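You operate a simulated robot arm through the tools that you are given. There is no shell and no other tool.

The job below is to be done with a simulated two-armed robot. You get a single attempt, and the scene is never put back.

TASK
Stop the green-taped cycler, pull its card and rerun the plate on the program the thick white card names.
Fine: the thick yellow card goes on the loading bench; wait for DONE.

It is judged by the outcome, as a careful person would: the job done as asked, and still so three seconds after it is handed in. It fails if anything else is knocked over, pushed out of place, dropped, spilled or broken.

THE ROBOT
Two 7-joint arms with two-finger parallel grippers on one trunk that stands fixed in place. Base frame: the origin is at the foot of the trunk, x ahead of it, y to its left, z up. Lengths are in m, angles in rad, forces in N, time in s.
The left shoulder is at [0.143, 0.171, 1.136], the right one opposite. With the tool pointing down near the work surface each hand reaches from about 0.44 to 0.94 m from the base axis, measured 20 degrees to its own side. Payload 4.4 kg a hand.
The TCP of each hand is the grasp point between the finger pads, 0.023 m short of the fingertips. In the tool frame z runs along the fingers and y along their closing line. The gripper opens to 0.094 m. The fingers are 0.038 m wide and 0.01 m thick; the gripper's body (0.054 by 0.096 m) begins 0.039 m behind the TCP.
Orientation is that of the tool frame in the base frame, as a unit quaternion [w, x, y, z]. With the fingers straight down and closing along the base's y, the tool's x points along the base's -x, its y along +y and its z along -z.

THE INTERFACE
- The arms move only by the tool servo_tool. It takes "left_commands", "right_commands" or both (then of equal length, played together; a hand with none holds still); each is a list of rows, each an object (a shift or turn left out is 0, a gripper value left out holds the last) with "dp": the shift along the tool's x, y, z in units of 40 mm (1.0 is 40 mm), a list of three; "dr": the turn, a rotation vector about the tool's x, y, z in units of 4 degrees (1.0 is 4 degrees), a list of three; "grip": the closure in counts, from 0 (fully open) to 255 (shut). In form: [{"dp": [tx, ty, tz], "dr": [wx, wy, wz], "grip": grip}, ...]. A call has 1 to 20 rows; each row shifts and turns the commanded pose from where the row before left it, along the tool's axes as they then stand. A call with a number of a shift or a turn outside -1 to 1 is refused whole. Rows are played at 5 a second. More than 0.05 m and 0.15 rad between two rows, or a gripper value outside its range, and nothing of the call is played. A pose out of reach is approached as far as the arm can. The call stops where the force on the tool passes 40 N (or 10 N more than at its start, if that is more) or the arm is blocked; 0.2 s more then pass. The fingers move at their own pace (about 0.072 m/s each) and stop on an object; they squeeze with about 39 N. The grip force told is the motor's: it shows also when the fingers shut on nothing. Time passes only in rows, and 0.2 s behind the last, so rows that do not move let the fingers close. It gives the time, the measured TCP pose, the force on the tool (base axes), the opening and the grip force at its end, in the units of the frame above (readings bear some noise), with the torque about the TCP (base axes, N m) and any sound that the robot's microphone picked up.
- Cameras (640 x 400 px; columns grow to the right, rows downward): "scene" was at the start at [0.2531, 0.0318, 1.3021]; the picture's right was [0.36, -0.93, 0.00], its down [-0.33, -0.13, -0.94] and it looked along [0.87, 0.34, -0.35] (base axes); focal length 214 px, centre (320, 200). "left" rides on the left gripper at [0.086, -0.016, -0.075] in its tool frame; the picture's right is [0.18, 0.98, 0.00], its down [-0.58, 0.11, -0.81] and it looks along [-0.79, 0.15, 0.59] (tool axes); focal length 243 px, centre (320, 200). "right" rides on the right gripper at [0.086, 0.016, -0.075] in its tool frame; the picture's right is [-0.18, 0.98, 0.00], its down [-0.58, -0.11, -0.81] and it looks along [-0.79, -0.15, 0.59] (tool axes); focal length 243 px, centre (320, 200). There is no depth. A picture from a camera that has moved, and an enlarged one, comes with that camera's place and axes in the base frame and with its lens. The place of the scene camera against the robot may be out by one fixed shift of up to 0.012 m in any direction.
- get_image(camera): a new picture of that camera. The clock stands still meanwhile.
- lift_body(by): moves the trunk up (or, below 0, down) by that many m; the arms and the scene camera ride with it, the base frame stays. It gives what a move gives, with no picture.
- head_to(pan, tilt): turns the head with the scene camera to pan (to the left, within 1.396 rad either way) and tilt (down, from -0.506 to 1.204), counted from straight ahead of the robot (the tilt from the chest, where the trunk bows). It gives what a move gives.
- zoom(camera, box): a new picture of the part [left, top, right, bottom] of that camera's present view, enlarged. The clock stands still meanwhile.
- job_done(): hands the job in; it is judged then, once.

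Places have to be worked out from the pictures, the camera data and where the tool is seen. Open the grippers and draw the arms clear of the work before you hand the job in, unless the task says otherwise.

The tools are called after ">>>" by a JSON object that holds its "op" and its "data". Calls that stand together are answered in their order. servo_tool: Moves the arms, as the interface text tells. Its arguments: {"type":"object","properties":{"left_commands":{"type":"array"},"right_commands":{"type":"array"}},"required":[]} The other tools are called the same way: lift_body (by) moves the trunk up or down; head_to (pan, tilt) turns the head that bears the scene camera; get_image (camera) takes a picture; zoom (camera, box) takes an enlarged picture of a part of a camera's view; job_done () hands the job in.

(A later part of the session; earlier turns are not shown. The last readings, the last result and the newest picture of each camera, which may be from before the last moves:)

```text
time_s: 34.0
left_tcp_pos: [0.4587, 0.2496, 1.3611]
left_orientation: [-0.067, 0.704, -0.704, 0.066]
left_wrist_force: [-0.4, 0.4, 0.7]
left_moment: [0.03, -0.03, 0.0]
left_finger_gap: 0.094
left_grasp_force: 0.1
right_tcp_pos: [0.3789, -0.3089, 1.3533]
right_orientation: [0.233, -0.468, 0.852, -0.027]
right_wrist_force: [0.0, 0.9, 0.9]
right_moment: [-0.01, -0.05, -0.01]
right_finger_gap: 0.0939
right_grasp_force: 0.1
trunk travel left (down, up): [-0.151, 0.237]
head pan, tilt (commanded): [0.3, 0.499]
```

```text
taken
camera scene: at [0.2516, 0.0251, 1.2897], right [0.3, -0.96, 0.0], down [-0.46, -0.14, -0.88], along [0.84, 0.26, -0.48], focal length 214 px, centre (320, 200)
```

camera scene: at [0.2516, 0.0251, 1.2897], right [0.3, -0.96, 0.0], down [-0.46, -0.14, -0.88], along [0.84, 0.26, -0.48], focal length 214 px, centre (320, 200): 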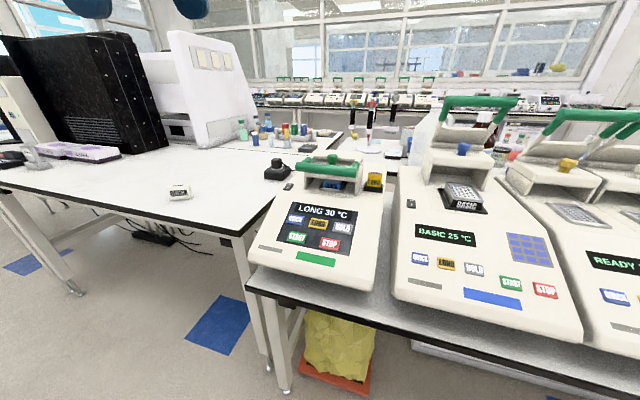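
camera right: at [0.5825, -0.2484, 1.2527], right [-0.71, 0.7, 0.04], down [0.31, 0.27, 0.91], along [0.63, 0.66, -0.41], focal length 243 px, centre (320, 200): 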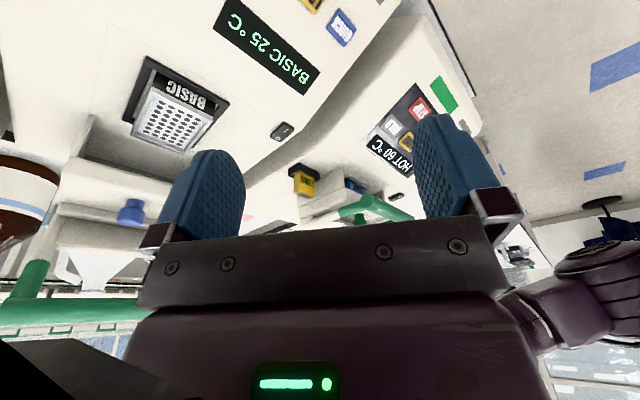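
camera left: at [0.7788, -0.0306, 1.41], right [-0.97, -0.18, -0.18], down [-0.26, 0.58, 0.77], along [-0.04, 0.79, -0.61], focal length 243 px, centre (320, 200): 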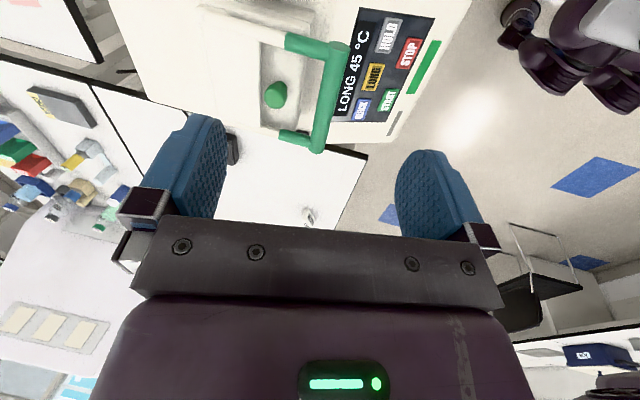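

At the start height the hands kept their poses and the display reads LONG 30 °C. I'll lower another 0.12 m to bring the shoulders forward.

>>> {"op": "lift_body", "data": {"by": -0.12}}

>>> {"op": "get_image", "data": {"camera": "scene"}}

```text
time_s: 35.5
left_tcp_pos: [0.5285, 0.2484, 1.1877]
left_orientation: [-0.005, 0.708, -0.707, 0.007]
left_wrist_force: [-0.2, -1.1, 0.6]
left_moment: [0.0, 0.01, -0.01]
left_finger_gap: 0.0942
left_grasp_force: 0.0
right_tcp_pos: [0.3794, -0.3087, 1.2307]
right_orientation: [0.233, -0.468, 0.852, -0.026]
right_wrist_force: [0.0, 0.1, -0.1]
right_moment: [0.01, -0.01, 0.03]
right_finger_gap: 0.094
right_grasp_force: 0.1
trunk travel left (down, up): [-0.031, 0.357]
head pan, tilt (commanded): [0.3, 0.499]
```

```text
taken
camera scene: at [0.364, 0.0251, 1.1405], right [0.3, -0.96, 0.0], down [-0.46, -0.14, -0.88], along [0.84, 0.26, -0.48], focal length 214 px, centre (320, 200)
```

scene: 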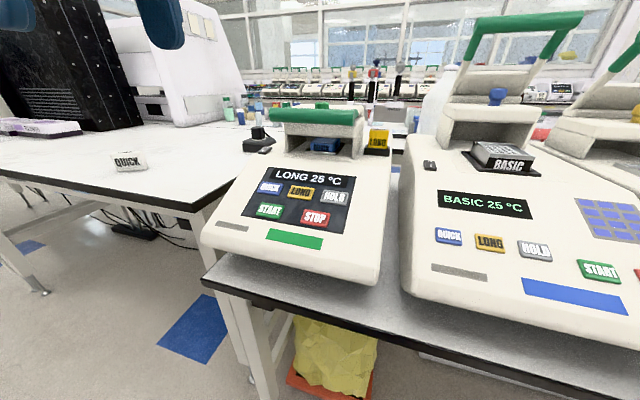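

The trunk is now low and forward, the left tool is vertical, and the display reads LONG 25 °C. I'll move the left hand along the corridor at y≈0.046, above card height, toward the card.

>>> {"op": "servo_tool", "data": {"left_commands": [{"dp": [0.63, -0.6, 0]}, {"dp": [0.63, -0.6, 0]}, {"dp": [0.63, -0.6, 0]}, {"dp": [0.63, -0.6, 0]}, {"dp": [0.63, -0.6, 0]}, {"dp": [0.63, -0.6, 0]}, {"dp": [0.63, -0.6, 0]}, {"dp": [0.63, -0.6, 0]}, {"dp": [0, -0.8, 0.2]}, {"dp": [0, -0.8, 0.2]}, {"dp": [0, -0.8, 0.2]}, {"dp": [0, -0.8, 0.2]}, {"dp": [0, 0, 0]}]}}

>>> {"op": "get_image", "data": {"camera": "left"}}

>>> {"op": "zoom", "data": {"camera": "scene", "box": [240, 60, 480, 210]}}

```text
time_s: 38.2
left_tcp_pos: [0.8476, 0.0478, 1.1603]
left_orientation: [0.005, -0.707, 0.707, -0.007]
left_wrist_force: [-0.3, 0.3, -0.5]
left_moment: [0.02, 0.02, 0.0]
left_finger_gap: 0.0938
left_grasp_force: 0.0
right_tcp_pos: [0.3799, -0.31, 1.2306]
right_orientation: [0.233, -0.468, 0.852, -0.026]
right_wrist_force: [-0.5, -0.9, -0.1]
right_moment: [0.01, 0.0, 0.0]
right_finger_gap: 0.0942
right_grasp_force: 0.1
trunk travel left (down, up): [-0.031, 0.357]
head pan, tilt (commanded): [0.3, 0.499]
```

```text
taken
camera left: at [0.8643, -0.0388, 1.2362], right [-0.98, -0.18, -0.01], down [-0.12, 0.58, 0.8], along [-0.14, 0.79, -0.59], focal length 243 px, centre (320, 200)
```

left: 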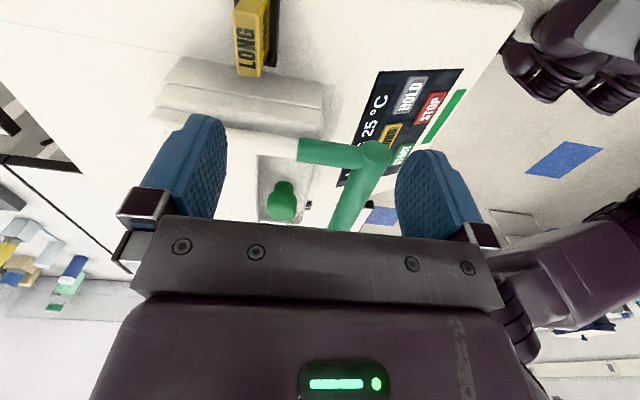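

```text
2.67 times, centred on (360, 135) of scene
camera zoom: at [0.3644, 0.025, 1.1403], right [0.3, -0.96, 0.0], down [-0.46, -0.14, -0.88], along [0.84, 0.26, -0.48], focal length 572 px, centre (213, 373)
```

zoom: 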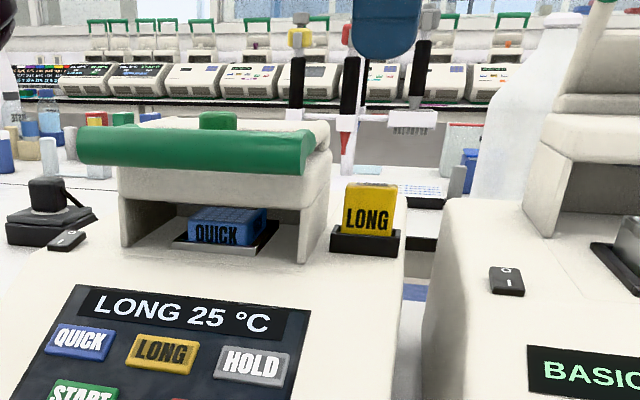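

The hand reached there while vertical. I'll zoom the wrist camera on the card to refine its position.

>>> {"op": "zoom", "data": {"camera": "left", "box": [170, 0, 330, 100]}}

>>> {"op": "zoom", "data": {"camera": "scene", "box": [340, 110, 420, 170]}}

```text
4.00 times, centred on (250, 50) of left
camera zoom: at [0.8643, -0.0388, 1.2362], right [-0.98, -0.18, -0.01], down [-0.12, 0.58, 0.8], along [-0.14, 0.79, -0.59], focal length 970 px, centre (600, 800)
```

zoom: 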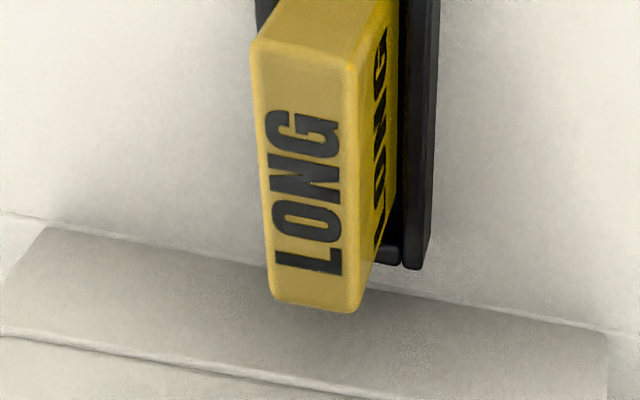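

```text
6.67 times, centred on (380, 140) of scene
camera zoom: at [0.3644, 0.025, 1.1403], right [0.3, -0.96, 0.0], down [-0.46, -0.14, -0.88], along [0.84, 0.26, -0.48], focal length 1430 px, centre (-80, 600)
```

zoom: 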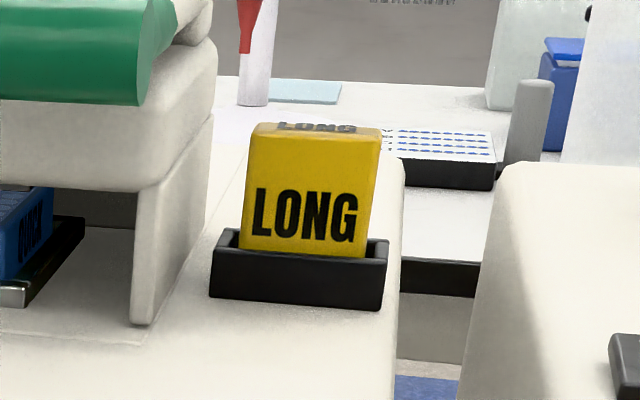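

The two views agree. The card top is at z≈1.046, spanning x 0.897–0.913 and y 0.025–0.067, and the slot rim is near z≈1.004. I'll narrow the fingers to about 4 cm and move to just above the card.

>>> {"op": "servo_tool", "data": {"left_commands": [{"dp": [0.04, -0.48, 0.4], "grip": 145}, {"dp": [0.04, -0.48, 0.4]}, {"dp": [0.04, -0.48, 0.4]}, {"dp": [0, 0, 0]}, {"dp": [0, 0, 0]}]}}

>>> {"op": "get_image", "data": {"camera": "left"}}

>>> {"op": "zoom", "data": {"camera": "scene", "box": [320, 70, 440, 170]}}

```text
time_s: 39.5
left_tcp_pos: [0.9078, 0.0428, 1.1132]
left_orientation: [-0.004, 0.707, -0.707, 0.005]
left_wrist_force: [-0.2, 0.8, -0.3]
left_moment: [0.0, -0.03, 0.0]
left_finger_gap: 0.0407
left_grasp_force: 0.0
right_tcp_pos: [0.3814, -0.3079, 1.23]
right_orientation: [0.232, -0.468, 0.852, -0.027]
right_wrist_force: [1.1, 0.8, -0.2]
right_moment: [-0.04, 0.03, -0.01]
right_finger_gap: 0.0941
right_grasp_force: 0.0
trunk travel left (down, up): [-0.031, 0.357]
head pan, tilt (commanded): [0.3, 0.499]
```

```text
taken
camera left: at [0.9239, -0.0435, 1.1886], right [-0.98, -0.18, -0.01], down [-0.12, 0.58, 0.8], along [-0.14, 0.79, -0.59], focal length 243 px, centre (320, 200)
```

left: 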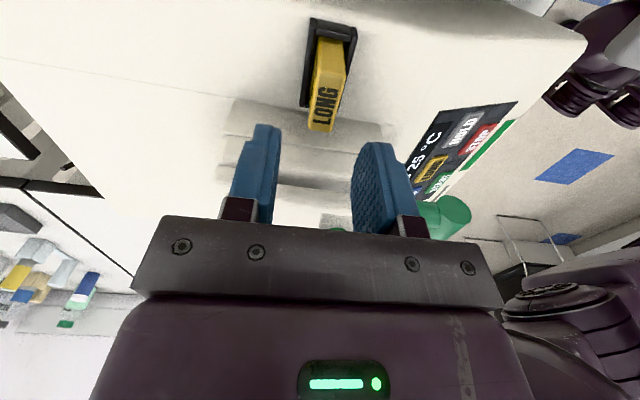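

```text
4.00 times, centred on (380, 120) of scene
camera zoom: at [0.3649, 0.0252, 1.1399], right [0.3, -0.96, 0.0], down [-0.46, -0.14, -0.88], along [0.84, 0.26, -0.48], focal length 858 px, centre (80, 520)
```

zoom: 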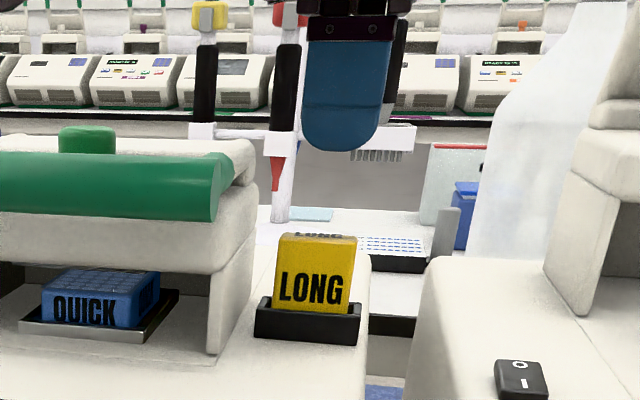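

The hand is vertical at the card's x. I'll check alignment with a zoom before descending; the tool axis should meet the card top near image point (320, 101).

>>> {"op": "zoom", "data": {"camera": "left", "box": [240, 10, 400, 150]}}

```text
2.86 times, centred on (320, 80) of left
camera zoom: at [0.9239, -0.0435, 1.1886], right [-0.98, -0.18, -0.01], down [-0.12, 0.58, 0.8], along [-0.14, 0.79, -0.59], focal length 693 px, centre (320, 543)
```

zoom: 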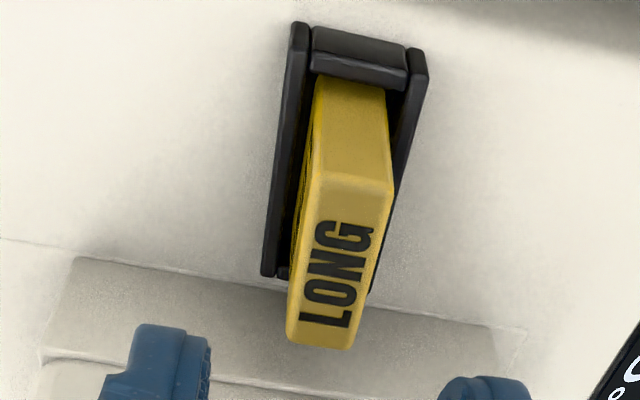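

The card is vertical and centred at about (0.906, 0.045). I'll descend to TCP z≈1.040 with tips above the slot rim, then check before closing.

>>> {"op": "servo_tool", "data": {"left_commands": [{"dp": [0, 0.02, 0.4]}, {"dp": [0, 0.02, 0.4]}, {"dp": [0, 0.02, 0.4]}, {"dp": [0, 0, 0.3]}, {"dp": [0, 0, 0.3]}, {"dp": [0, 0, 0]}]}}

>>> {"op": "get_image", "data": {"camera": "left"}}

>>> {"op": "zoom", "data": {"camera": "scene", "box": [320, 70, 440, 170]}}

```text
time_s: 40.9
left_tcp_pos: [0.9064, 0.0426, 1.0413]
left_orientation: [-0.005, 0.707, -0.707, 0.006]
left_wrist_force: [-0.1, -1.2, -1.1]
left_moment: [-0.05, 0.01, 0.01]
left_finger_gap: 0.0406
left_grasp_force: 0.0
right_tcp_pos: [0.381, -0.308, 1.2315]
right_orientation: [0.232, -0.468, 0.852, -0.026]
right_wrist_force: [0.6, 1.1, 0.1]
right_moment: [0.01, -0.02, 0.02]
right_finger_gap: 0.0941
right_grasp_force: 0.1
trunk travel left (down, up): [-0.031, 0.357]
head pan, tilt (commanded): [0.3, 0.499]
```

```text
taken
camera left: at [0.9215, -0.0439, 1.1163], right [-0.98, -0.18, -0.01], down [-0.12, 0.58, 0.8], along [-0.14, 0.79, -0.59], focal length 243 px, centre (320, 200)
```

left: 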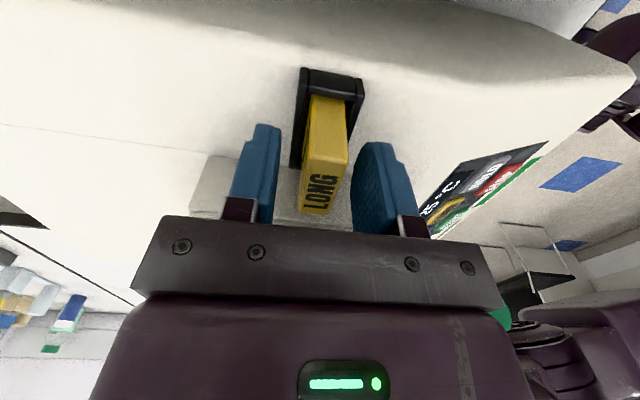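

```text
4.00 times, centred on (380, 120) of scene
camera zoom: at [0.3645, 0.0252, 1.1402], right [0.3, -0.96, 0.0], down [-0.46, -0.14, -0.88], along [0.84, 0.26, -0.48], focal length 858 px, centre (80, 520)
```

zoom: 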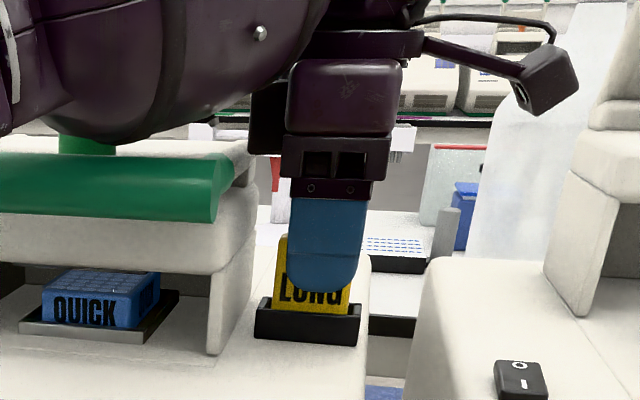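

The card sits centred between the fingers with the tips clear of the slot rim and no contact force. I'll close the grip.

>>> {"op": "servo_tool", "data": {"left_commands": [{"grip": 255}, {"dp": [0, 0, 0]}, {"dp": [0, 0, 0]}, {"dp": [0, 0, 0]}]}}

>>> {"op": "get_image", "data": {"camera": "left"}}

```text
time_s: 41.9
left_tcp_pos: [0.9071, 0.0426, 1.0405]
left_orientation: [0.004, -0.707, 0.707, -0.005]
left_wrist_force: [0.5, 0.6, 0.5]
left_moment: [-0.01, 0.02, -0.02]
left_finger_gap: 0.0169
left_grasp_force: 39.3
right_tcp_pos: [0.3812, -0.3093, 1.2298]
right_orientation: [0.232, -0.469, 0.852, -0.026]
right_wrist_force: [0.4, -0.2, 1.5]
right_moment: [0.01, -0.02, -0.02]
right_finger_gap: 0.094
right_grasp_force: 0.0
trunk travel left (down, up): [-0.031, 0.357]
head pan, tilt (commanded): [0.3, 0.499]
```

```text
taken
camera left: at [0.9219, -0.0438, 1.116], right [-0.98, -0.18, -0.01], down [-0.12, 0.58, 0.8], along [-0.14, 0.79, -0.59], focal length 243 px, centre (320, 200)
```

left: 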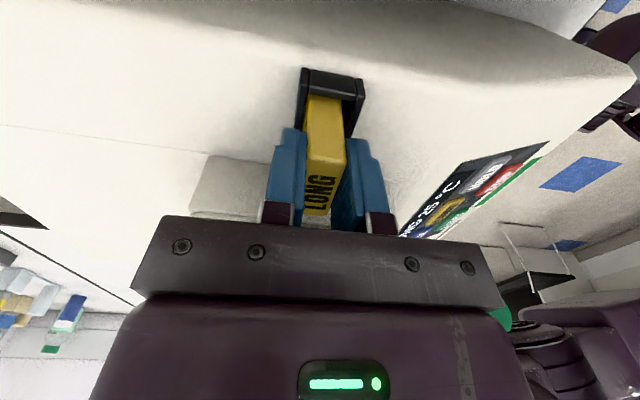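

The grip is solid on the card (gap 16.9 mm, 39 N). I'll pull straight up slowly.

>>> {"op": "servo_tool", "data": {"left_commands": [{"dp": [0, 0, -0.15]}, {"dp": [0, 0, -0.2]}, {"dp": [0, 0, -0.3]}, {"dp": [0, 0, -0.4]}, {"dp": [0, 0, -0.4]}, {"dp": [0, 0, 0]}]}}

>>> {"op": "get_image", "data": {"camera": "left"}}

>>> {"op": "zoom", "data": {"camera": "scene", "box": [240, 60, 440, 200]}}

```text
time_s: 43.2
left_tcp_pos: [0.9059, 0.0422, 1.098]
left_orientation: [-0.005, 0.708, -0.707, 0.006]
left_wrist_force: [0.4, 0.0, -0.7]
left_moment: [-0.02, -0.01, 0.0]
left_finger_gap: 0.0171
left_grasp_force: 38.6
right_tcp_pos: [0.3804, -0.3076, 1.2309]
right_orientation: [0.233, -0.468, 0.852, -0.026]
right_wrist_force: [1.4, -0.2, 0.0]
right_moment: [0.0, -0.04, 0.01]
right_finger_gap: 0.0941
right_grasp_force: 0.0
trunk travel left (down, up): [-0.031, 0.357]
head pan, tilt (commanded): [0.3, 0.499]
```

```text
taken
camera left: at [0.9214, -0.0436, 1.1738], right [-0.98, -0.18, -0.01], down [-0.12, 0.58, 0.8], along [-0.14, 0.79, -0.59], focal length 243 px, centre (320, 200)
```

left: 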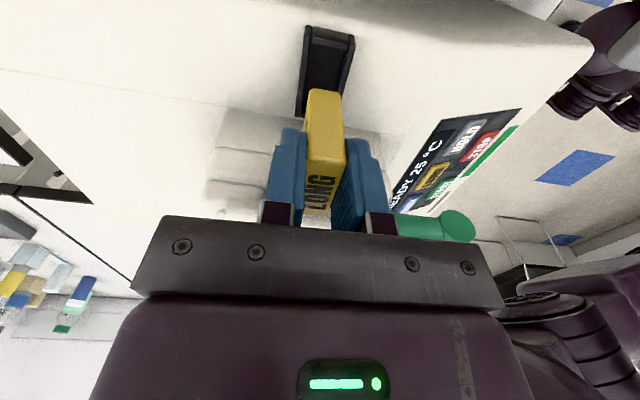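

```text
2.86 times, centred on (340, 130) of scene
camera zoom: at [0.365, 0.0251, 1.1398], right [0.3, -0.96, 0.0], down [-0.46, -0.14, -0.88], along [0.84, 0.26, -0.48], focal length 613 px, centre (263, 400)
```

zoom: 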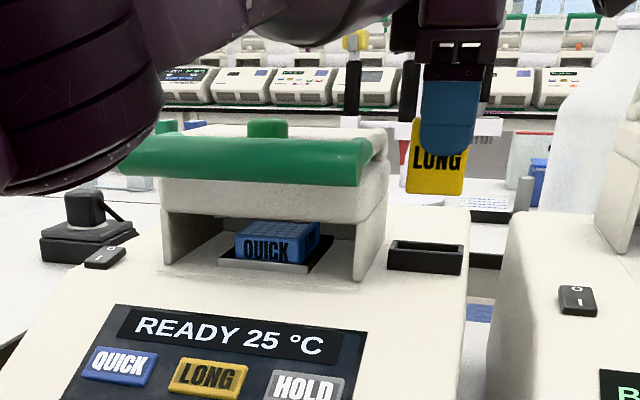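

The card is out and the display reads READY 25 °C with the plate still seated. I'll retract along the same corridor, away from the lid, then rise.

>>> {"op": "servo_tool", "data": {"left_commands": [{"dp": [0, 0.3, -0.3]}, {"dp": [0, 0.7, -0.2]}, {"dp": [0, 0.7, -0.2]}, {"dp": [0, 0.7, -0.2]}, {"dp": [0, 0.7, -0.2]}, {"dp": [0, 0.7, -0.2]}, {"dp": [0, 0.7, -0.2]}, {"dp": [-0.4, 0.6, -0.3]}, {"dp": [-0.4, 0.6, -0.3]}, {"dp": [-0.4, 0.6, -0.3]}, {"dp": [-0.4, 0.6, -0.3]}, {"dp": [-0.4, 0.6, -0.3]}, {"dp": [0, 0, 0]}]}}

>>> {"op": "get_image", "data": {"camera": "left"}}

>>> {"op": "get_image", "data": {"camera": "scene"}}

```text
time_s: 46.0
left_tcp_pos: [0.6041, 0.1239, 1.2149]
left_orientation: [-0.004, 0.708, -0.707, 0.005]
left_wrist_force: [0.1, 0.9, -0.1]
left_moment: [-0.01, -0.01, 0.01]
left_finger_gap: 0.0171
left_grasp_force: 39.1
right_tcp_pos: [0.3809, -0.3085, 1.2301]
right_orientation: [0.232, -0.468, 0.852, -0.026]
right_wrist_force: [0.0, 0.4, -1.0]
right_moment: [-0.01, -0.02, 0.02]
right_finger_gap: 0.0939
right_grasp_force: 0.0
trunk travel left (down, up): [-0.031, 0.357]
head pan, tilt (commanded): [0.3, 0.499]
```

```text
taken
camera left: at [0.6194, 0.0373, 1.2892], right [-0.98, -0.18, -0.01], down [-0.12, 0.58, 0.8], along [-0.14, 0.79, -0.59], focal length 243 px, centre (320, 200)
```

left: 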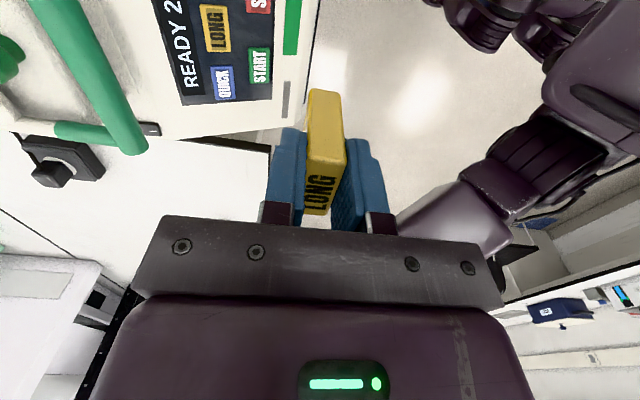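

```text
taken
camera scene: at [0.3653, 0.0253, 1.1396], right [0.3, -0.96, 0.0], down [-0.46, -0.14, -0.88], along [0.84, 0.26, -0.48], focal length 214 px, centre (320, 200)
```

scene: 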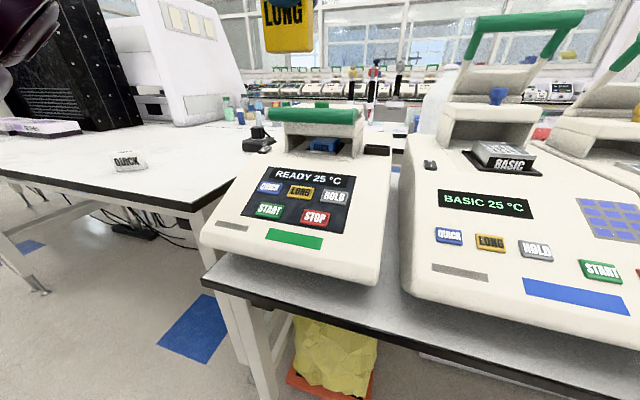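

The card is held firmly well clear of everything. I'll bring the trunk back up to its original height so the left elbow stays high over the bench.

>>> {"op": "lift_body", "data": {"by": 0.12}}

>>> {"op": "head_to", "data": {"pan": 0.6, "tilt": 0.55}}

>>> {"op": "get_image", "data": {"camera": "scene"}}

```text
time_s: 47.5
left_tcp_pos: [0.6064, 0.1229, 1.3325]
left_orientation: [-0.003, 0.708, -0.706, 0.005]
left_wrist_force: [0.2, -0.8, -0.8]
left_moment: [-0.03, 0.02, 0.04]
left_finger_gap: 0.0173
left_grasp_force: 38.8
right_tcp_pos: [0.3839, -0.3081, 1.3494]
right_orientation: [0.231, -0.468, 0.852, -0.025]
right_wrist_force: [1.1, -0.6, -0.2]
right_moment: [-0.02, 0.05, 0.02]
right_finger_gap: 0.094
right_grasp_force: 0.1
trunk travel left (down, up): [-0.151, 0.237]
head pan, tilt (commanded): [0.3, 0.499]
```

```text
time_s: 48.4
left_tcp_pos: [0.6036, 0.1236, 1.3343]
left_orientation: [0.004, -0.706, 0.708, -0.006]
left_wrist_force: [-0.2, -0.3, -1.0]
left_moment: [-0.01, -0.02, -0.01]
left_finger_gap: 0.017
left_grasp_force: 39.2
right_tcp_pos: [0.3814, -0.3083, 1.3513]
right_orientation: [0.232, -0.468, 0.852, -0.025]
right_wrist_force: [0.1, -0.1, -0.5]
right_moment: [-0.01, -0.01, 0.02]
right_finger_gap: 0.0941
right_grasp_force: 0.1
trunk travel left (down, up): [-0.151, 0.237]
head pan, tilt (commanded): [0.6, 0.55]
```

```text
taken
camera scene: at [0.2403, 0.0489, 1.2845], right [0.56, -0.83, 0.0], down [-0.43, -0.29, -0.85], along [0.7, 0.48, -0.52], focal length 214 px, centre (320, 200)
```

scene: 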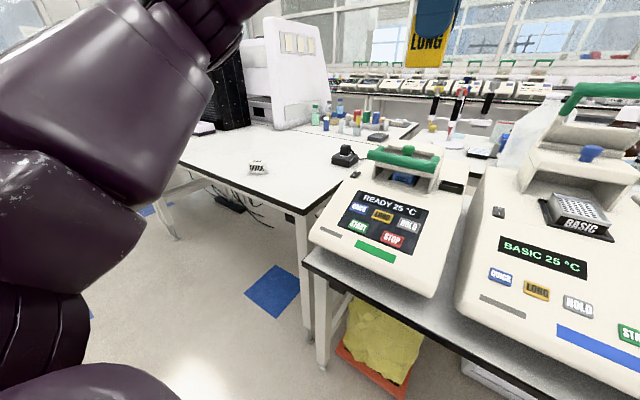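

The path to the left bench is clear. I'll carry the card over to above about (0.76, 0.50), staying high.

>>> {"op": "servo_tool", "data": {"left_commands": [{"dp": [-0.78, -0.32, 0.2]}, {"dp": [-0.78, -0.32, 0.2]}, {"dp": [-0.78, -0.32, 0.2]}, {"dp": [-0.78, -0.32, 0.2]}, {"dp": [-0.78, -0.32, 0.2]}, {"dp": [-0.78, -0.32, 0.2]}, {"dp": [-0.78, -0.32, 0.2]}, {"dp": [-0.78, -0.32, 0.2]}, {"dp": [-0.78, -0.32, 0.2]}, {"dp": [-0.78, -0.32, 0.2]}, {"dp": [-0.78, -0.32, 0.2]}, {"dp": [-0.78, -0.32, 0.2]}, {"dp": [0, 0, 0]}]}}

>>> {"op": "get_image", "data": {"camera": "left"}}

>>> {"op": "get_image", "data": {"camera": "scene"}}

```text
time_s: 51.1
left_tcp_pos: [0.7583, 0.4962, 1.2411]
left_orientation: [-0.005, 0.707, -0.707, 0.006]
left_wrist_force: [-0.5, -0.4, -0.5]
left_moment: [-0.01, -0.02, -0.03]
left_finger_gap: 0.0169
left_grasp_force: 39.1
right_tcp_pos: [0.3795, -0.3085, 1.351]
right_orientation: [0.232, -0.469, 0.852, -0.026]
right_wrist_force: [-0.7, 0.5, 0.2]
right_moment: [0.0, 0.01, 0.05]
right_finger_gap: 0.094
right_grasp_force: 0.0
trunk travel left (down, up): [-0.151, 0.237]
head pan, tilt (commanded): [0.6, 0.55]
```

```text
taken
camera left: at [0.774, 0.4097, 1.3161], right [-0.98, -0.18, -0.01], down [-0.12, 0.58, 0.8], along [-0.14, 0.79, -0.59], focal length 243 px, centre (320, 200)
```

left: 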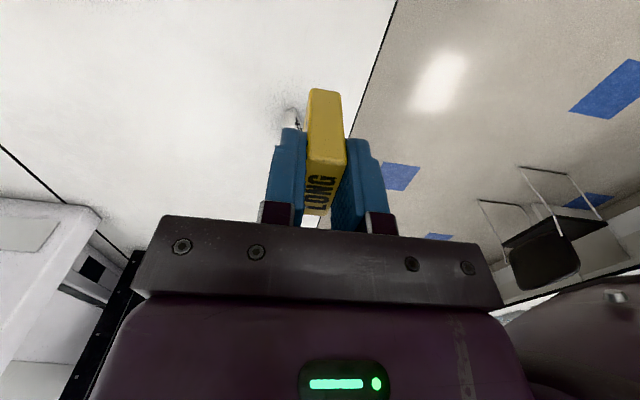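

```text
taken
camera scene: at [0.2401, 0.0488, 1.2846], right [0.56, -0.83, 0.0], down [-0.43, -0.3, -0.85], along [0.7, 0.48, -0.52], focal length 214 px, centre (320, 200)
```

scene: 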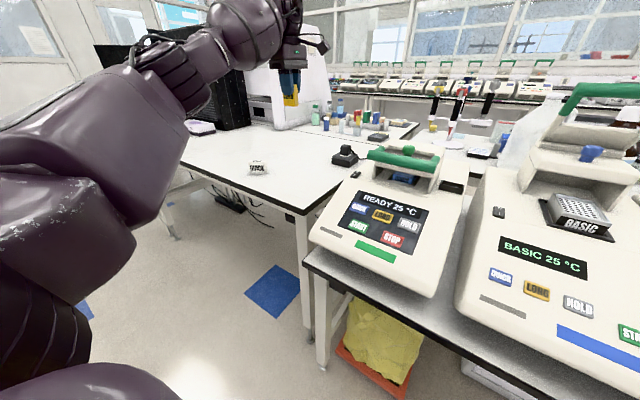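

The bench spot is empty and well inside the edge. I'll lower to about 2.5 cm above the bench, shifting slightly further in.

>>> {"op": "servo_tool", "data": {"left_commands": [{"dp": [0, -0.1, 0.75]}, {"dp": [0, -0.1, 0.75]}, {"dp": [0, -0.1, 0.75]}, {"dp": [0, -0.1, 0.75]}, {"dp": [0, -0.1, 0.75]}, {"dp": [0, 0, 0.75]}, {"dp": [0, 0, 0.75]}, {"dp": [0, 0, 0.6]}, {"dp": [0, 0, 0]}]}}

>>> {"op": "get_image", "data": {"camera": "left"}}

>>> {"op": "zoom", "data": {"camera": "scene", "box": [220, 60, 400, 220]}}

```text
time_s: 53.1
left_tcp_pos: [0.7804, 0.497, 1.0063]
left_orientation: [-0.006, 0.707, -0.707, 0.006]
left_wrist_force: [-0.7, -0.3, -1.0]
left_moment: [0.02, 0.01, -0.01]
left_finger_gap: 0.0172
left_grasp_force: 39.2
right_tcp_pos: [0.3788, -0.3085, 1.3516]
right_orientation: [0.233, -0.469, 0.852, -0.026]
right_wrist_force: [0.3, 0.2, 0.9]
right_moment: [0.0, 0.0, -0.02]
right_finger_gap: 0.0938
right_grasp_force: 0.1
trunk travel left (down, up): [-0.151, 0.237]
head pan, tilt (commanded): [0.6, 0.55]
```

```text
taken
camera left: at [0.7968, 0.4102, 1.0821], right [-0.98, -0.18, -0.02], down [-0.12, 0.58, 0.8], along [-0.14, 0.79, -0.59], focal length 243 px, centre (320, 200)
```

left: 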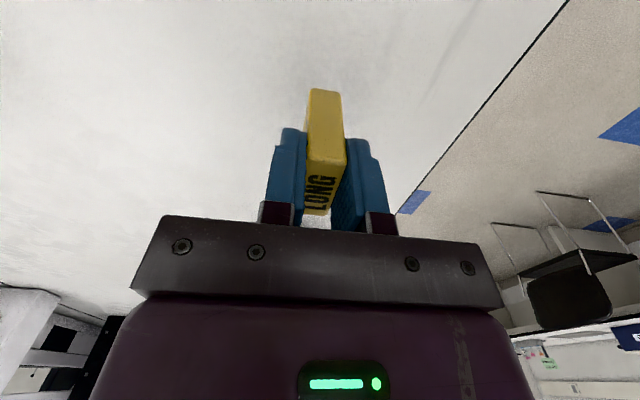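

```text
2.50 times, centred on (310, 140) of scene
camera zoom: at [0.24, 0.0489, 1.2846], right [0.56, -0.83, 0.0], down [-0.43, -0.3, -0.85], along [0.7, 0.48, -0.52], focal length 536 px, centre (345, 350)
```

zoom: 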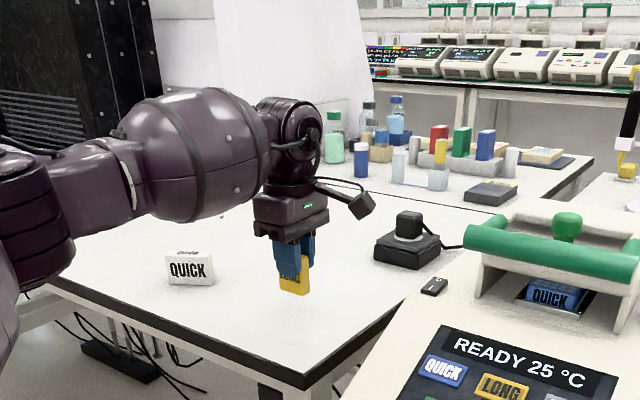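

About 3 cm remains. I'll descend in small steps and watch for contact.

>>> {"op": "servo_tool", "data": {"left_commands": [{"dp": [0, 0, 0.1]}, {"dp": [0, 0, 0.1]}, {"dp": [0, 0, 0.1]}, {"dp": [0, 0, 0.1]}, {"dp": [0, 0, 0.1]}]}}

>>> {"op": "zoom", "data": {"camera": "scene", "box": [270, 130, 350, 190]}}

```text
time_s: 54.4
left_tcp_pos: [0.783, 0.496, 0.9861]
left_orientation: [0.004, -0.707, 0.707, -0.005]
left_wrist_force: [-0.5, -0.1, 0.0]
left_moment: [0.02, -0.02, -0.02]
left_finger_gap: 0.0169
left_grasp_force: 38.7
right_tcp_pos: [0.3807, -0.3085, 1.35]
right_orientation: [0.232, -0.467, 0.853, -0.026]
right_wrist_force: [0.3, -0.6, 0.2]
right_moment: [-0.03, 0.01, -0.02]
right_finger_gap: 0.0941
right_grasp_force: 0.1
trunk travel left (down, up): [-0.151, 0.237]
head pan, tilt (commanded): [0.6, 0.55]
```

```text
6.67 times, centred on (310, 160) of scene
camera zoom: at [0.2405, 0.049, 1.2844], right [0.56, -0.83, 0.0], down [-0.43, -0.3, -0.85], along [0.7, 0.48, -0.52], focal length 1430 px, centre (387, 467)
```

zoom: 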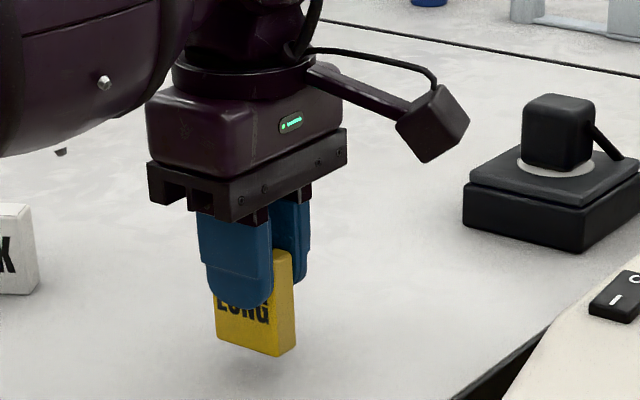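

It's still in free air with the card upright. I'll continue with 2 mm steps.

>>> {"op": "servo_tool", "data": {"left_commands": [{"dp": [0, 0, 0.05]}, {"dp": [0, 0, 0.05]}, {"dp": [0, 0, 0.05]}, {"dp": [0, 0, 0.05]}]}}

>>> {"op": "zoom", "data": {"camera": "scene", "box": [270, 130, 350, 190]}}

```text
time_s: 55.4
left_tcp_pos: [0.7822, 0.4972, 0.9779]
left_orientation: [-0.004, 0.707, -0.707, 0.005]
left_wrist_force: [-0.2, -0.4, -0.7]
left_moment: [-0.02, 0.0, -0.01]
left_finger_gap: 0.0171
left_grasp_force: 39.2
right_tcp_pos: [0.3798, -0.3089, 1.3518]
right_orientation: [0.233, -0.467, 0.852, -0.026]
right_wrist_force: [0.4, 0.3, -0.2]
right_moment: [0.03, 0.05, 0.0]
right_finger_gap: 0.0942
right_grasp_force: 0.1
trunk travel left (down, up): [-0.151, 0.237]
head pan, tilt (commanded): [0.6, 0.55]
```

```text
6.67 times, centred on (310, 160) of scene
camera zoom: at [0.2405, 0.049, 1.2844], right [0.56, -0.83, 0.0], down [-0.43, -0.3, -0.85], along [0.7, 0.48, -0.52], focal length 1430 px, centre (387, 467)
```

zoom: 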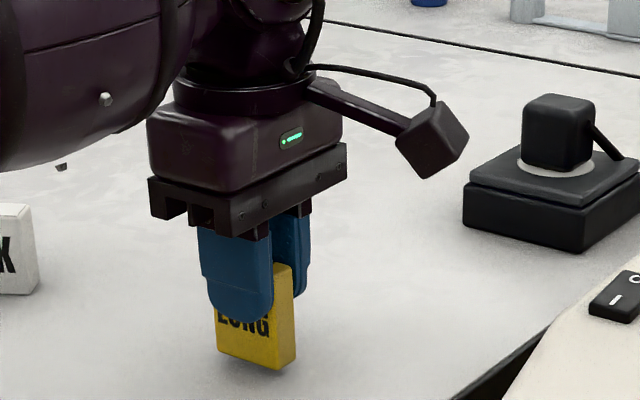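

The shadow shows only a small gap left. I'll keep stepping down by 2 mm.

>>> {"op": "servo_tool", "data": {"left_commands": [{"dp": [0, 0, 0.05]}, {"dp": [0, 0, 0.05]}]}}

>>> {"op": "zoom", "data": {"camera": "scene", "box": [280, 150, 340, 190]}}

```text
time_s: 56.0
left_tcp_pos: [0.7827, 0.4969, 0.9743]
left_orientation: [-0.005, 0.707, -0.707, 0.007]
left_wrist_force: [-0.4, 0.8, -0.5]
left_moment: [0.01, -0.01, 0.0]
left_finger_gap: 0.0171
left_grasp_force: 39.0
right_tcp_pos: [0.3806, -0.3087, 1.3508]
right_orientation: [0.232, -0.468, 0.852, -0.025]
right_wrist_force: [-1.0, 0.0, -0.7]
right_moment: [-0.01, 0.02, -0.02]
right_finger_gap: 0.0941
right_grasp_force: 0.0
trunk travel left (down, up): [-0.151, 0.237]
head pan, tilt (commanded): [0.6, 0.55]
```

```text
10.00 times, centred on (310, 170) of scene
camera zoom: at [0.2404, 0.049, 1.2844], right [0.56, -0.83, 0.0], down [-0.43, -0.3, -0.85], along [0.7, 0.48, -0.52], focal length 2145 px, centre (420, 500)
```

zoom: 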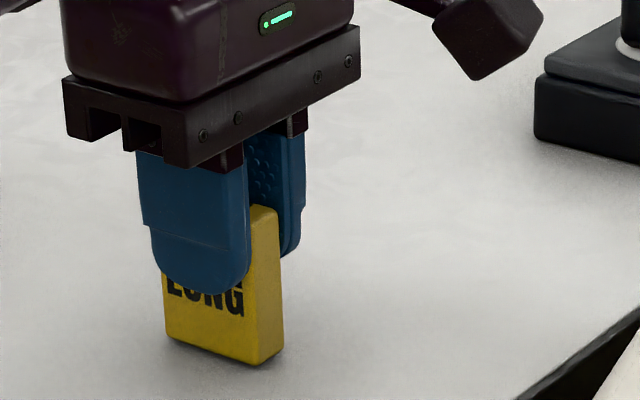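

It's very close and no force shows yet. I'll use 1 mm steps until it makes contact.

>>> {"op": "servo_tool", "data": {"left_commands": [{"dp": [0, 0, 0.03]}, {"dp": [0, 0, 0.03]}, {"dp": [0, 0, 0]}]}}

>>> {"op": "zoom", "data": {"camera": "scene", "box": [280, 150, 340, 190]}}

```text
time_s: 56.8
left_tcp_pos: [0.7835, 0.4977, 0.9735]
left_orientation: [0.004, -0.707, 0.707, -0.006]
left_wrist_force: [0.7, -0.5, 3.2]
left_moment: [0.03, -0.05, -0.04]
left_finger_gap: 0.0172
left_grasp_force: 39.2
right_tcp_pos: [0.3805, -0.3092, 1.3513]
right_orientation: [0.232, -0.468, 0.852, -0.027]
right_wrist_force: [-0.1, 0.1, 0.1]
right_moment: [-0.01, 0.03, -0.01]
right_finger_gap: 0.094
right_grasp_force: 0.1
trunk travel left (down, up): [-0.151, 0.237]
head pan, tilt (commanded): [0.6, 0.55]
```

```text
10.00 times, centred on (310, 170) of scene
camera zoom: at [0.2401, 0.0488, 1.2846], right [0.56, -0.83, 0.0], down [-0.43, -0.3, -0.85], along [0.7, 0.48, -0.52], focal length 2145 px, centre (420, 500)
```

zoom: 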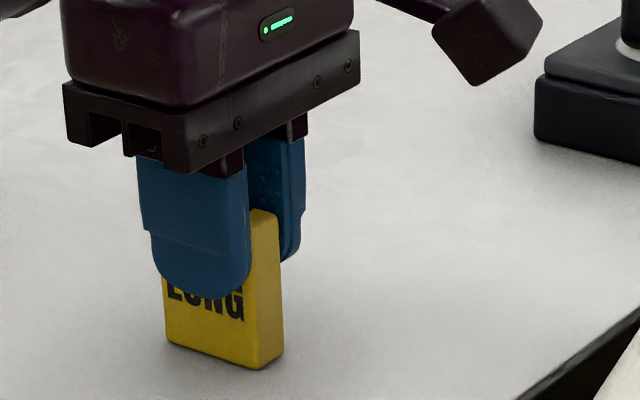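

Contact: 3.2 N upward, with the card standing flat on the bench. I'll open the fingers gradually.

>>> {"op": "servo_tool", "data": {"left_commands": [{"grip": 205}, {"grip": 195}, {"grip": 180}, {"grip": 160}, {"grip": 140}, {"grip": 140}]}}

>>> {"op": "zoom", "data": {"camera": "scene", "box": [280, 150, 340, 190]}}

>>> {"op": "get_image", "data": {"camera": "left"}}

```text
time_s: 58.1
left_tcp_pos: [0.7826, 0.4976, 0.9727]
left_orientation: [0.006, -0.707, 0.707, -0.007]
left_wrist_force: [-0.3, -0.4, 1.0]
left_moment: [-0.05, 0.01, 0.01]
left_finger_gap: 0.0425
left_grasp_force: 0.0
right_tcp_pos: [0.3801, -0.3087, 1.3509]
right_orientation: [0.233, -0.468, 0.852, -0.027]
right_wrist_force: [-0.3, 0.2, -0.8]
right_moment: [-0.03, 0.01, 0.03]
right_finger_gap: 0.0939
right_grasp_force: 0.1
trunk travel left (down, up): [-0.151, 0.237]
head pan, tilt (commanded): [0.6, 0.55]
```

```text
10.00 times, centred on (310, 170) of scene
camera zoom: at [0.2404, 0.0489, 1.2844], right [0.56, -0.83, 0.0], down [-0.43, -0.3, -0.85], along [0.7, 0.48, -0.52], focal length 2145 px, centre (420, 500)
```

zoom: 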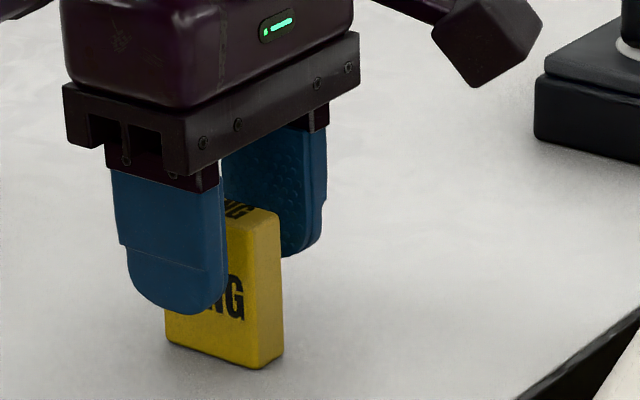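

```text
taken
camera left: at [0.798, 0.4106, 1.0476], right [-0.98, -0.18, -0.01], down [-0.12, 0.58, 0.8], along [-0.14, 0.79, -0.59], focal length 243 px, centre (320, 200)
```

left: 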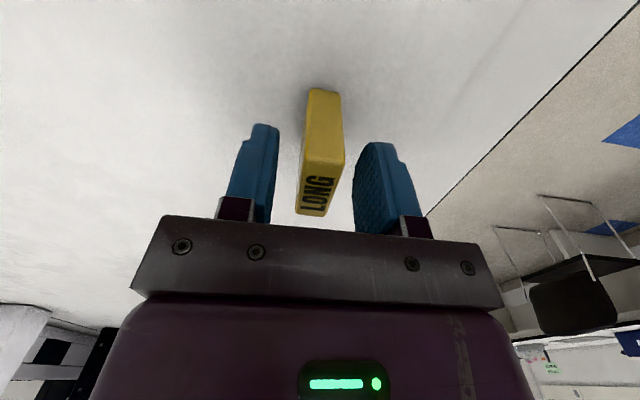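

The card stands on its own between the open fingers. I'll withdraw straight up.

>>> {"op": "servo_tool", "data": {"left_commands": [{"dp": [0, 0, -0.2]}, {"dp": [0, 0, -0.4]}, {"dp": [0, 0, -0.6]}, {"dp": [0, 0, -0.75]}, {"dp": [0, 0, -0.75]}, {"dp": [0, 0, -0.75]}, {"dp": [0, 0, 0]}]}}

>>> {"op": "zoom", "data": {"camera": "scene", "box": [220, 100, 440, 260]}}

```text
time_s: 59.8
left_tcp_pos: [0.7811, 0.4976, 1.108]
left_orientation: [0.004, -0.707, 0.707, -0.005]
left_wrist_force: [1.0, -0.2, 0.1]
left_moment: [-0.03, 0.03, -0.02]
left_finger_gap: 0.0422
left_grasp_force: 0.1
right_tcp_pos: [0.381, -0.3094, 1.3512]
right_orientation: [0.232, -0.468, 0.853, -0.026]
right_wrist_force: [-0.3, 0.0, -0.4]
right_moment: [0.0, 0.01, -0.01]
right_finger_gap: 0.0941
right_grasp_force: 0.2
trunk travel left (down, up): [-0.151, 0.237]
head pan, tilt (commanded): [0.6, 0.55]
```

```text
2.50 times, centred on (330, 180) of scene
camera zoom: at [0.241, 0.0492, 1.2842], right [0.56, -0.83, 0.0], down [-0.43, -0.3, -0.85], along [0.7, 0.48, -0.52], focal length 536 px, centre (295, 250)
```

zoom: 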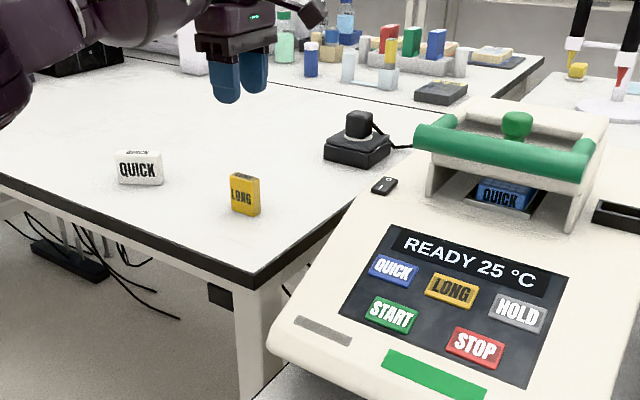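

The yellow card stands on the bench, upright and stable, next to the white QUICK card. I'll rise slightly, move to the panel, close the fingers and tilt to face it.

>>> {"op": "servo_tool", "data": {"left_commands": [{"dp": [0, 0.5, -0.5]}, {"dp": [0, 0.5, -0.5]}, {"dp": [0.7, 0.15, 0], "grip": 255}, {"dp": [0.7, 0.15, 0]}, {"dp": [0.7, 0.15, 0]}, {"dp": [0.7, 0.15, 0]}, {"dp": [0.7, 0.15, 0]}, {"dp": [0.7, 0.15, 0]}, {"dp": [0.7, 0.15, 0]}, {"dp": [0.7, 0.15, 0]}, {"dp": [0.7, 0.15, 0]}, {"dr": [0.86, 0, 0]}, {"dr": [0.86, 0, 0]}, {"dr": [0.86, 0, 0]}, {"dr": [0.86, 0, 0]}, {"dr": [0.86, 0, 0]}, {"dp": [0, 0, 0.5]}, {"dp": [0, 0, 0.5]}, {"dp": [0, 0, 0]}]}}

>>> {"op": "get_image", "data": {"camera": "left"}}

>>> {"op": "get_image", "data": {"camera": "scene"}}

```text
time_s: 63.8
left_tcp_pos: [0.6985, 0.2453, 1.1118]
left_orientation: [0.111, -0.697, 0.699, -0.113]
left_wrist_force: [0.2, -0.4, -0.3]
left_moment: [-0.02, 0.06, 0.0]
left_finger_gap: 0.0002
left_grasp_force: 39.0
right_tcp_pos: [0.3796, -0.3091, 1.352]
right_orientation: [0.232, -0.468, 0.852, -0.026]
right_wrist_force: [-0.4, 0.5, -0.4]
right_moment: [0.04, 0.0, -0.02]
right_finger_gap: 0.0942
right_grasp_force: 0.1
trunk travel left (down, up): [-0.151, 0.237]
head pan, tilt (commanded): [0.6, 0.55]
```

```text
taken
camera left: at [0.6909, 0.1588, 1.1875], right [-0.93, -0.18, -0.3], down [-0.35, 0.58, 0.73], along [0.04, 0.79, -0.61], focal length 243 px, centre (320, 200)
```

left: 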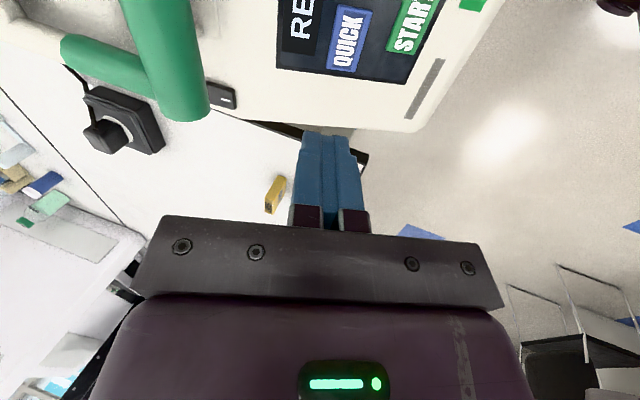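

```text
taken
camera scene: at [0.2401, 0.0489, 1.2846], right [0.56, -0.83, 0.0], down [-0.43, -0.3, -0.85], along [0.7, 0.48, -0.52], focal length 214 px, centre (320, 200)
```

scene: 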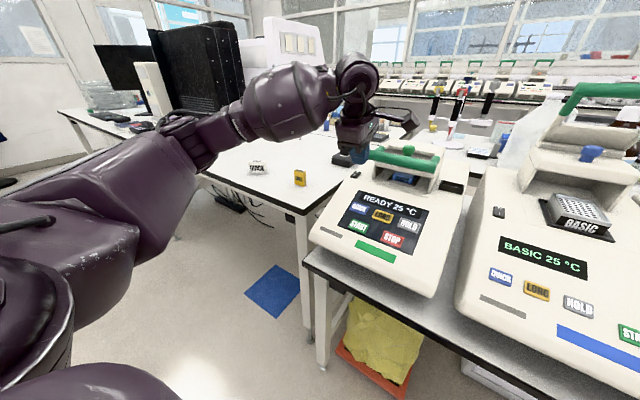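

QUICK resolves at about (0.7275, 0.244, 0.944), matching the earlier estimate. I'll approach to about 4 cm off it and check alignment.

>>> {"op": "servo_tool", "data": {"left_commands": [{"dp": [0.01, 0.15, 0.5]}, {"dp": [0.01, 0.15, 0.5]}, {"dp": [0.01, 0.15, 0.5]}, {"dp": [0.01, 0.15, 0.5]}, {"dp": [0, 0, 0.5]}, {"dp": [0, 0, 0.2]}, {"dp": [0, 0, 0]}]}}

>>> {"op": "get_image", "data": {"camera": "left"}}

>>> {"op": "zoom", "data": {"camera": "scene", "box": [300, 110, 460, 270]}}

```text
time_s: 65.3
left_tcp_pos: [0.7092, 0.2435, 1.0012]
left_orientation: [-0.111, 0.698, -0.698, 0.11]
left_wrist_force: [0.5, -0.2, -0.2]
left_moment: [0.01, -0.01, 0.0]
left_finger_gap: 0.0
left_grasp_force: 39.2
right_tcp_pos: [0.3803, -0.308, 1.3512]
right_orientation: [0.232, -0.469, 0.852, -0.026]
right_wrist_force: [0.2, -0.2, -0.6]
right_moment: [-0.02, -0.01, 0.02]
right_finger_gap: 0.094
right_grasp_force: 0.1
trunk travel left (down, up): [-0.151, 0.237]
head pan, tilt (commanded): [0.6, 0.55]
```

```text
taken
camera left: at [0.7015, 0.1569, 1.0774], right [-0.93, -0.18, -0.3], down [-0.35, 0.58, 0.73], along [0.04, 0.79, -0.61], focal length 243 px, centre (320, 200)
```

left: 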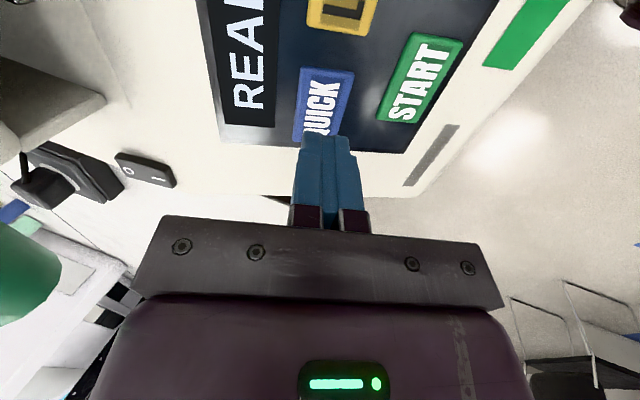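

```text
2.50 times, centred on (380, 190) of scene
camera zoom: at [0.2404, 0.0489, 1.2845], right [0.56, -0.83, 0.0], down [-0.43, -0.3, -0.85], along [0.7, 0.48, -0.52], focal length 536 px, centre (170, 225)
```

zoom: 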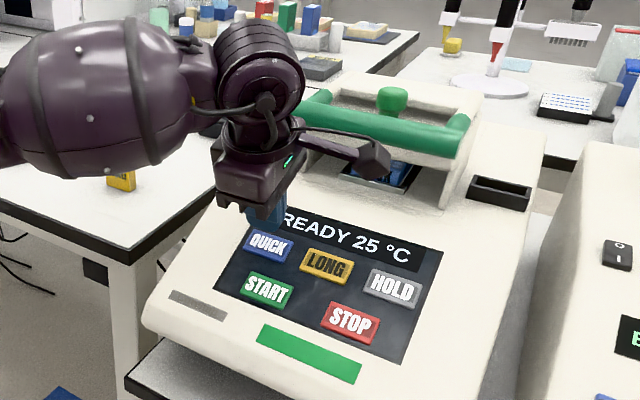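

The tool axis points at the centre of QUICK, about 3.7 cm ahead. I'll approach, then press in small steps until it clicks.

>>> {"op": "servo_tool", "data": {"left_commands": [{"dp": [0, 0, 0.3]}, {"dp": [0, 0, 0.3]}, {"dp": [0, 0, 0.1]}, {"dp": [0, 0, 0]}]}}

>>> {"op": "get_image", "data": {"camera": "left"}}

```text
time_s: 66.3
left_tcp_pos: [0.7182, 0.2436, 0.9745]
left_orientation: [-0.11, 0.699, -0.698, 0.111]
left_wrist_force: [0.5, 0.2, -0.8]
left_moment: [0.02, 0.04, 0.0]
left_finger_gap: 0.0003
left_grasp_force: 39.3
right_tcp_pos: [0.3804, -0.3087, 1.3505]
right_orientation: [0.231, -0.468, 0.853, -0.026]
right_wrist_force: [0.0, -0.7, -0.6]
right_moment: [-0.03, 0.0, 0.0]
right_finger_gap: 0.0939
right_grasp_force: 0.0
trunk travel left (down, up): [-0.151, 0.237]
head pan, tilt (commanded): [0.6, 0.55]
```

```text
taken
camera left: at [0.7102, 0.1572, 1.0505], right [-0.93, -0.18, -0.3], down [-0.35, 0.58, 0.73], along [0.04, 0.79, -0.61], focal length 243 px, centre (320, 200)
```

left: 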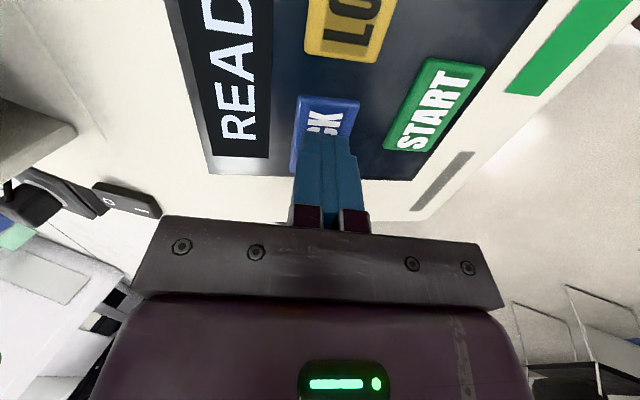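

The tip is over the centre of QUICK. I'll press in 2 mm steps.

>>> {"op": "servo_tool", "data": {"left_commands": [{"dp": [0, 0, 0.06]}, {"dp": [0, 0, 0.06]}, {"dp": [0, 0, 0.06]}]}}

>>> {"op": "get_image", "data": {"camera": "left"}}

```text
time_s: 67.2
left_tcp_pos: [0.7191, 0.2434, 0.9685]
left_orientation: [0.111, -0.698, 0.698, -0.113]
left_wrist_force: [-1.2, 1.2, 3.5]
left_moment: [0.0, -0.02, 0.0]
left_finger_gap: 0.0002
left_grasp_force: 39.2
right_tcp_pos: [0.3793, -0.3092, 1.3513]
right_orientation: [0.233, -0.468, 0.852, -0.026]
right_wrist_force: [-0.4, -0.8, 0.4]
right_moment: [-0.03, -0.01, 0.04]
right_finger_gap: 0.094
right_grasp_force: 0.1
trunk travel left (down, up): [-0.151, 0.237]
head pan, tilt (commanded): [0.6, 0.55]
heard: click
```

```text
taken
camera left: at [0.7121, 0.1566, 1.0446], right [-0.93, -0.18, -0.31], down [-0.35, 0.58, 0.73], along [0.04, 0.79, -0.61], focal length 243 px, centre (320, 200)
```

left: 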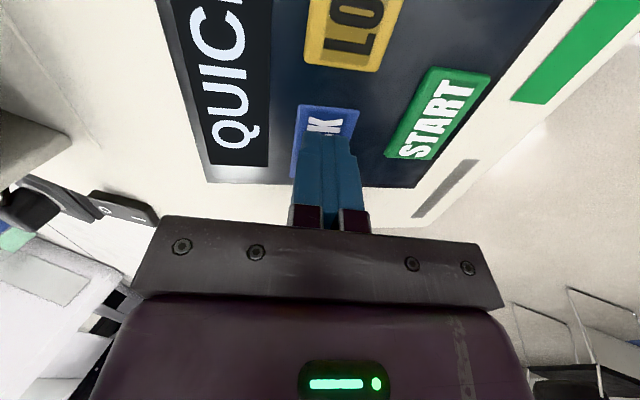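

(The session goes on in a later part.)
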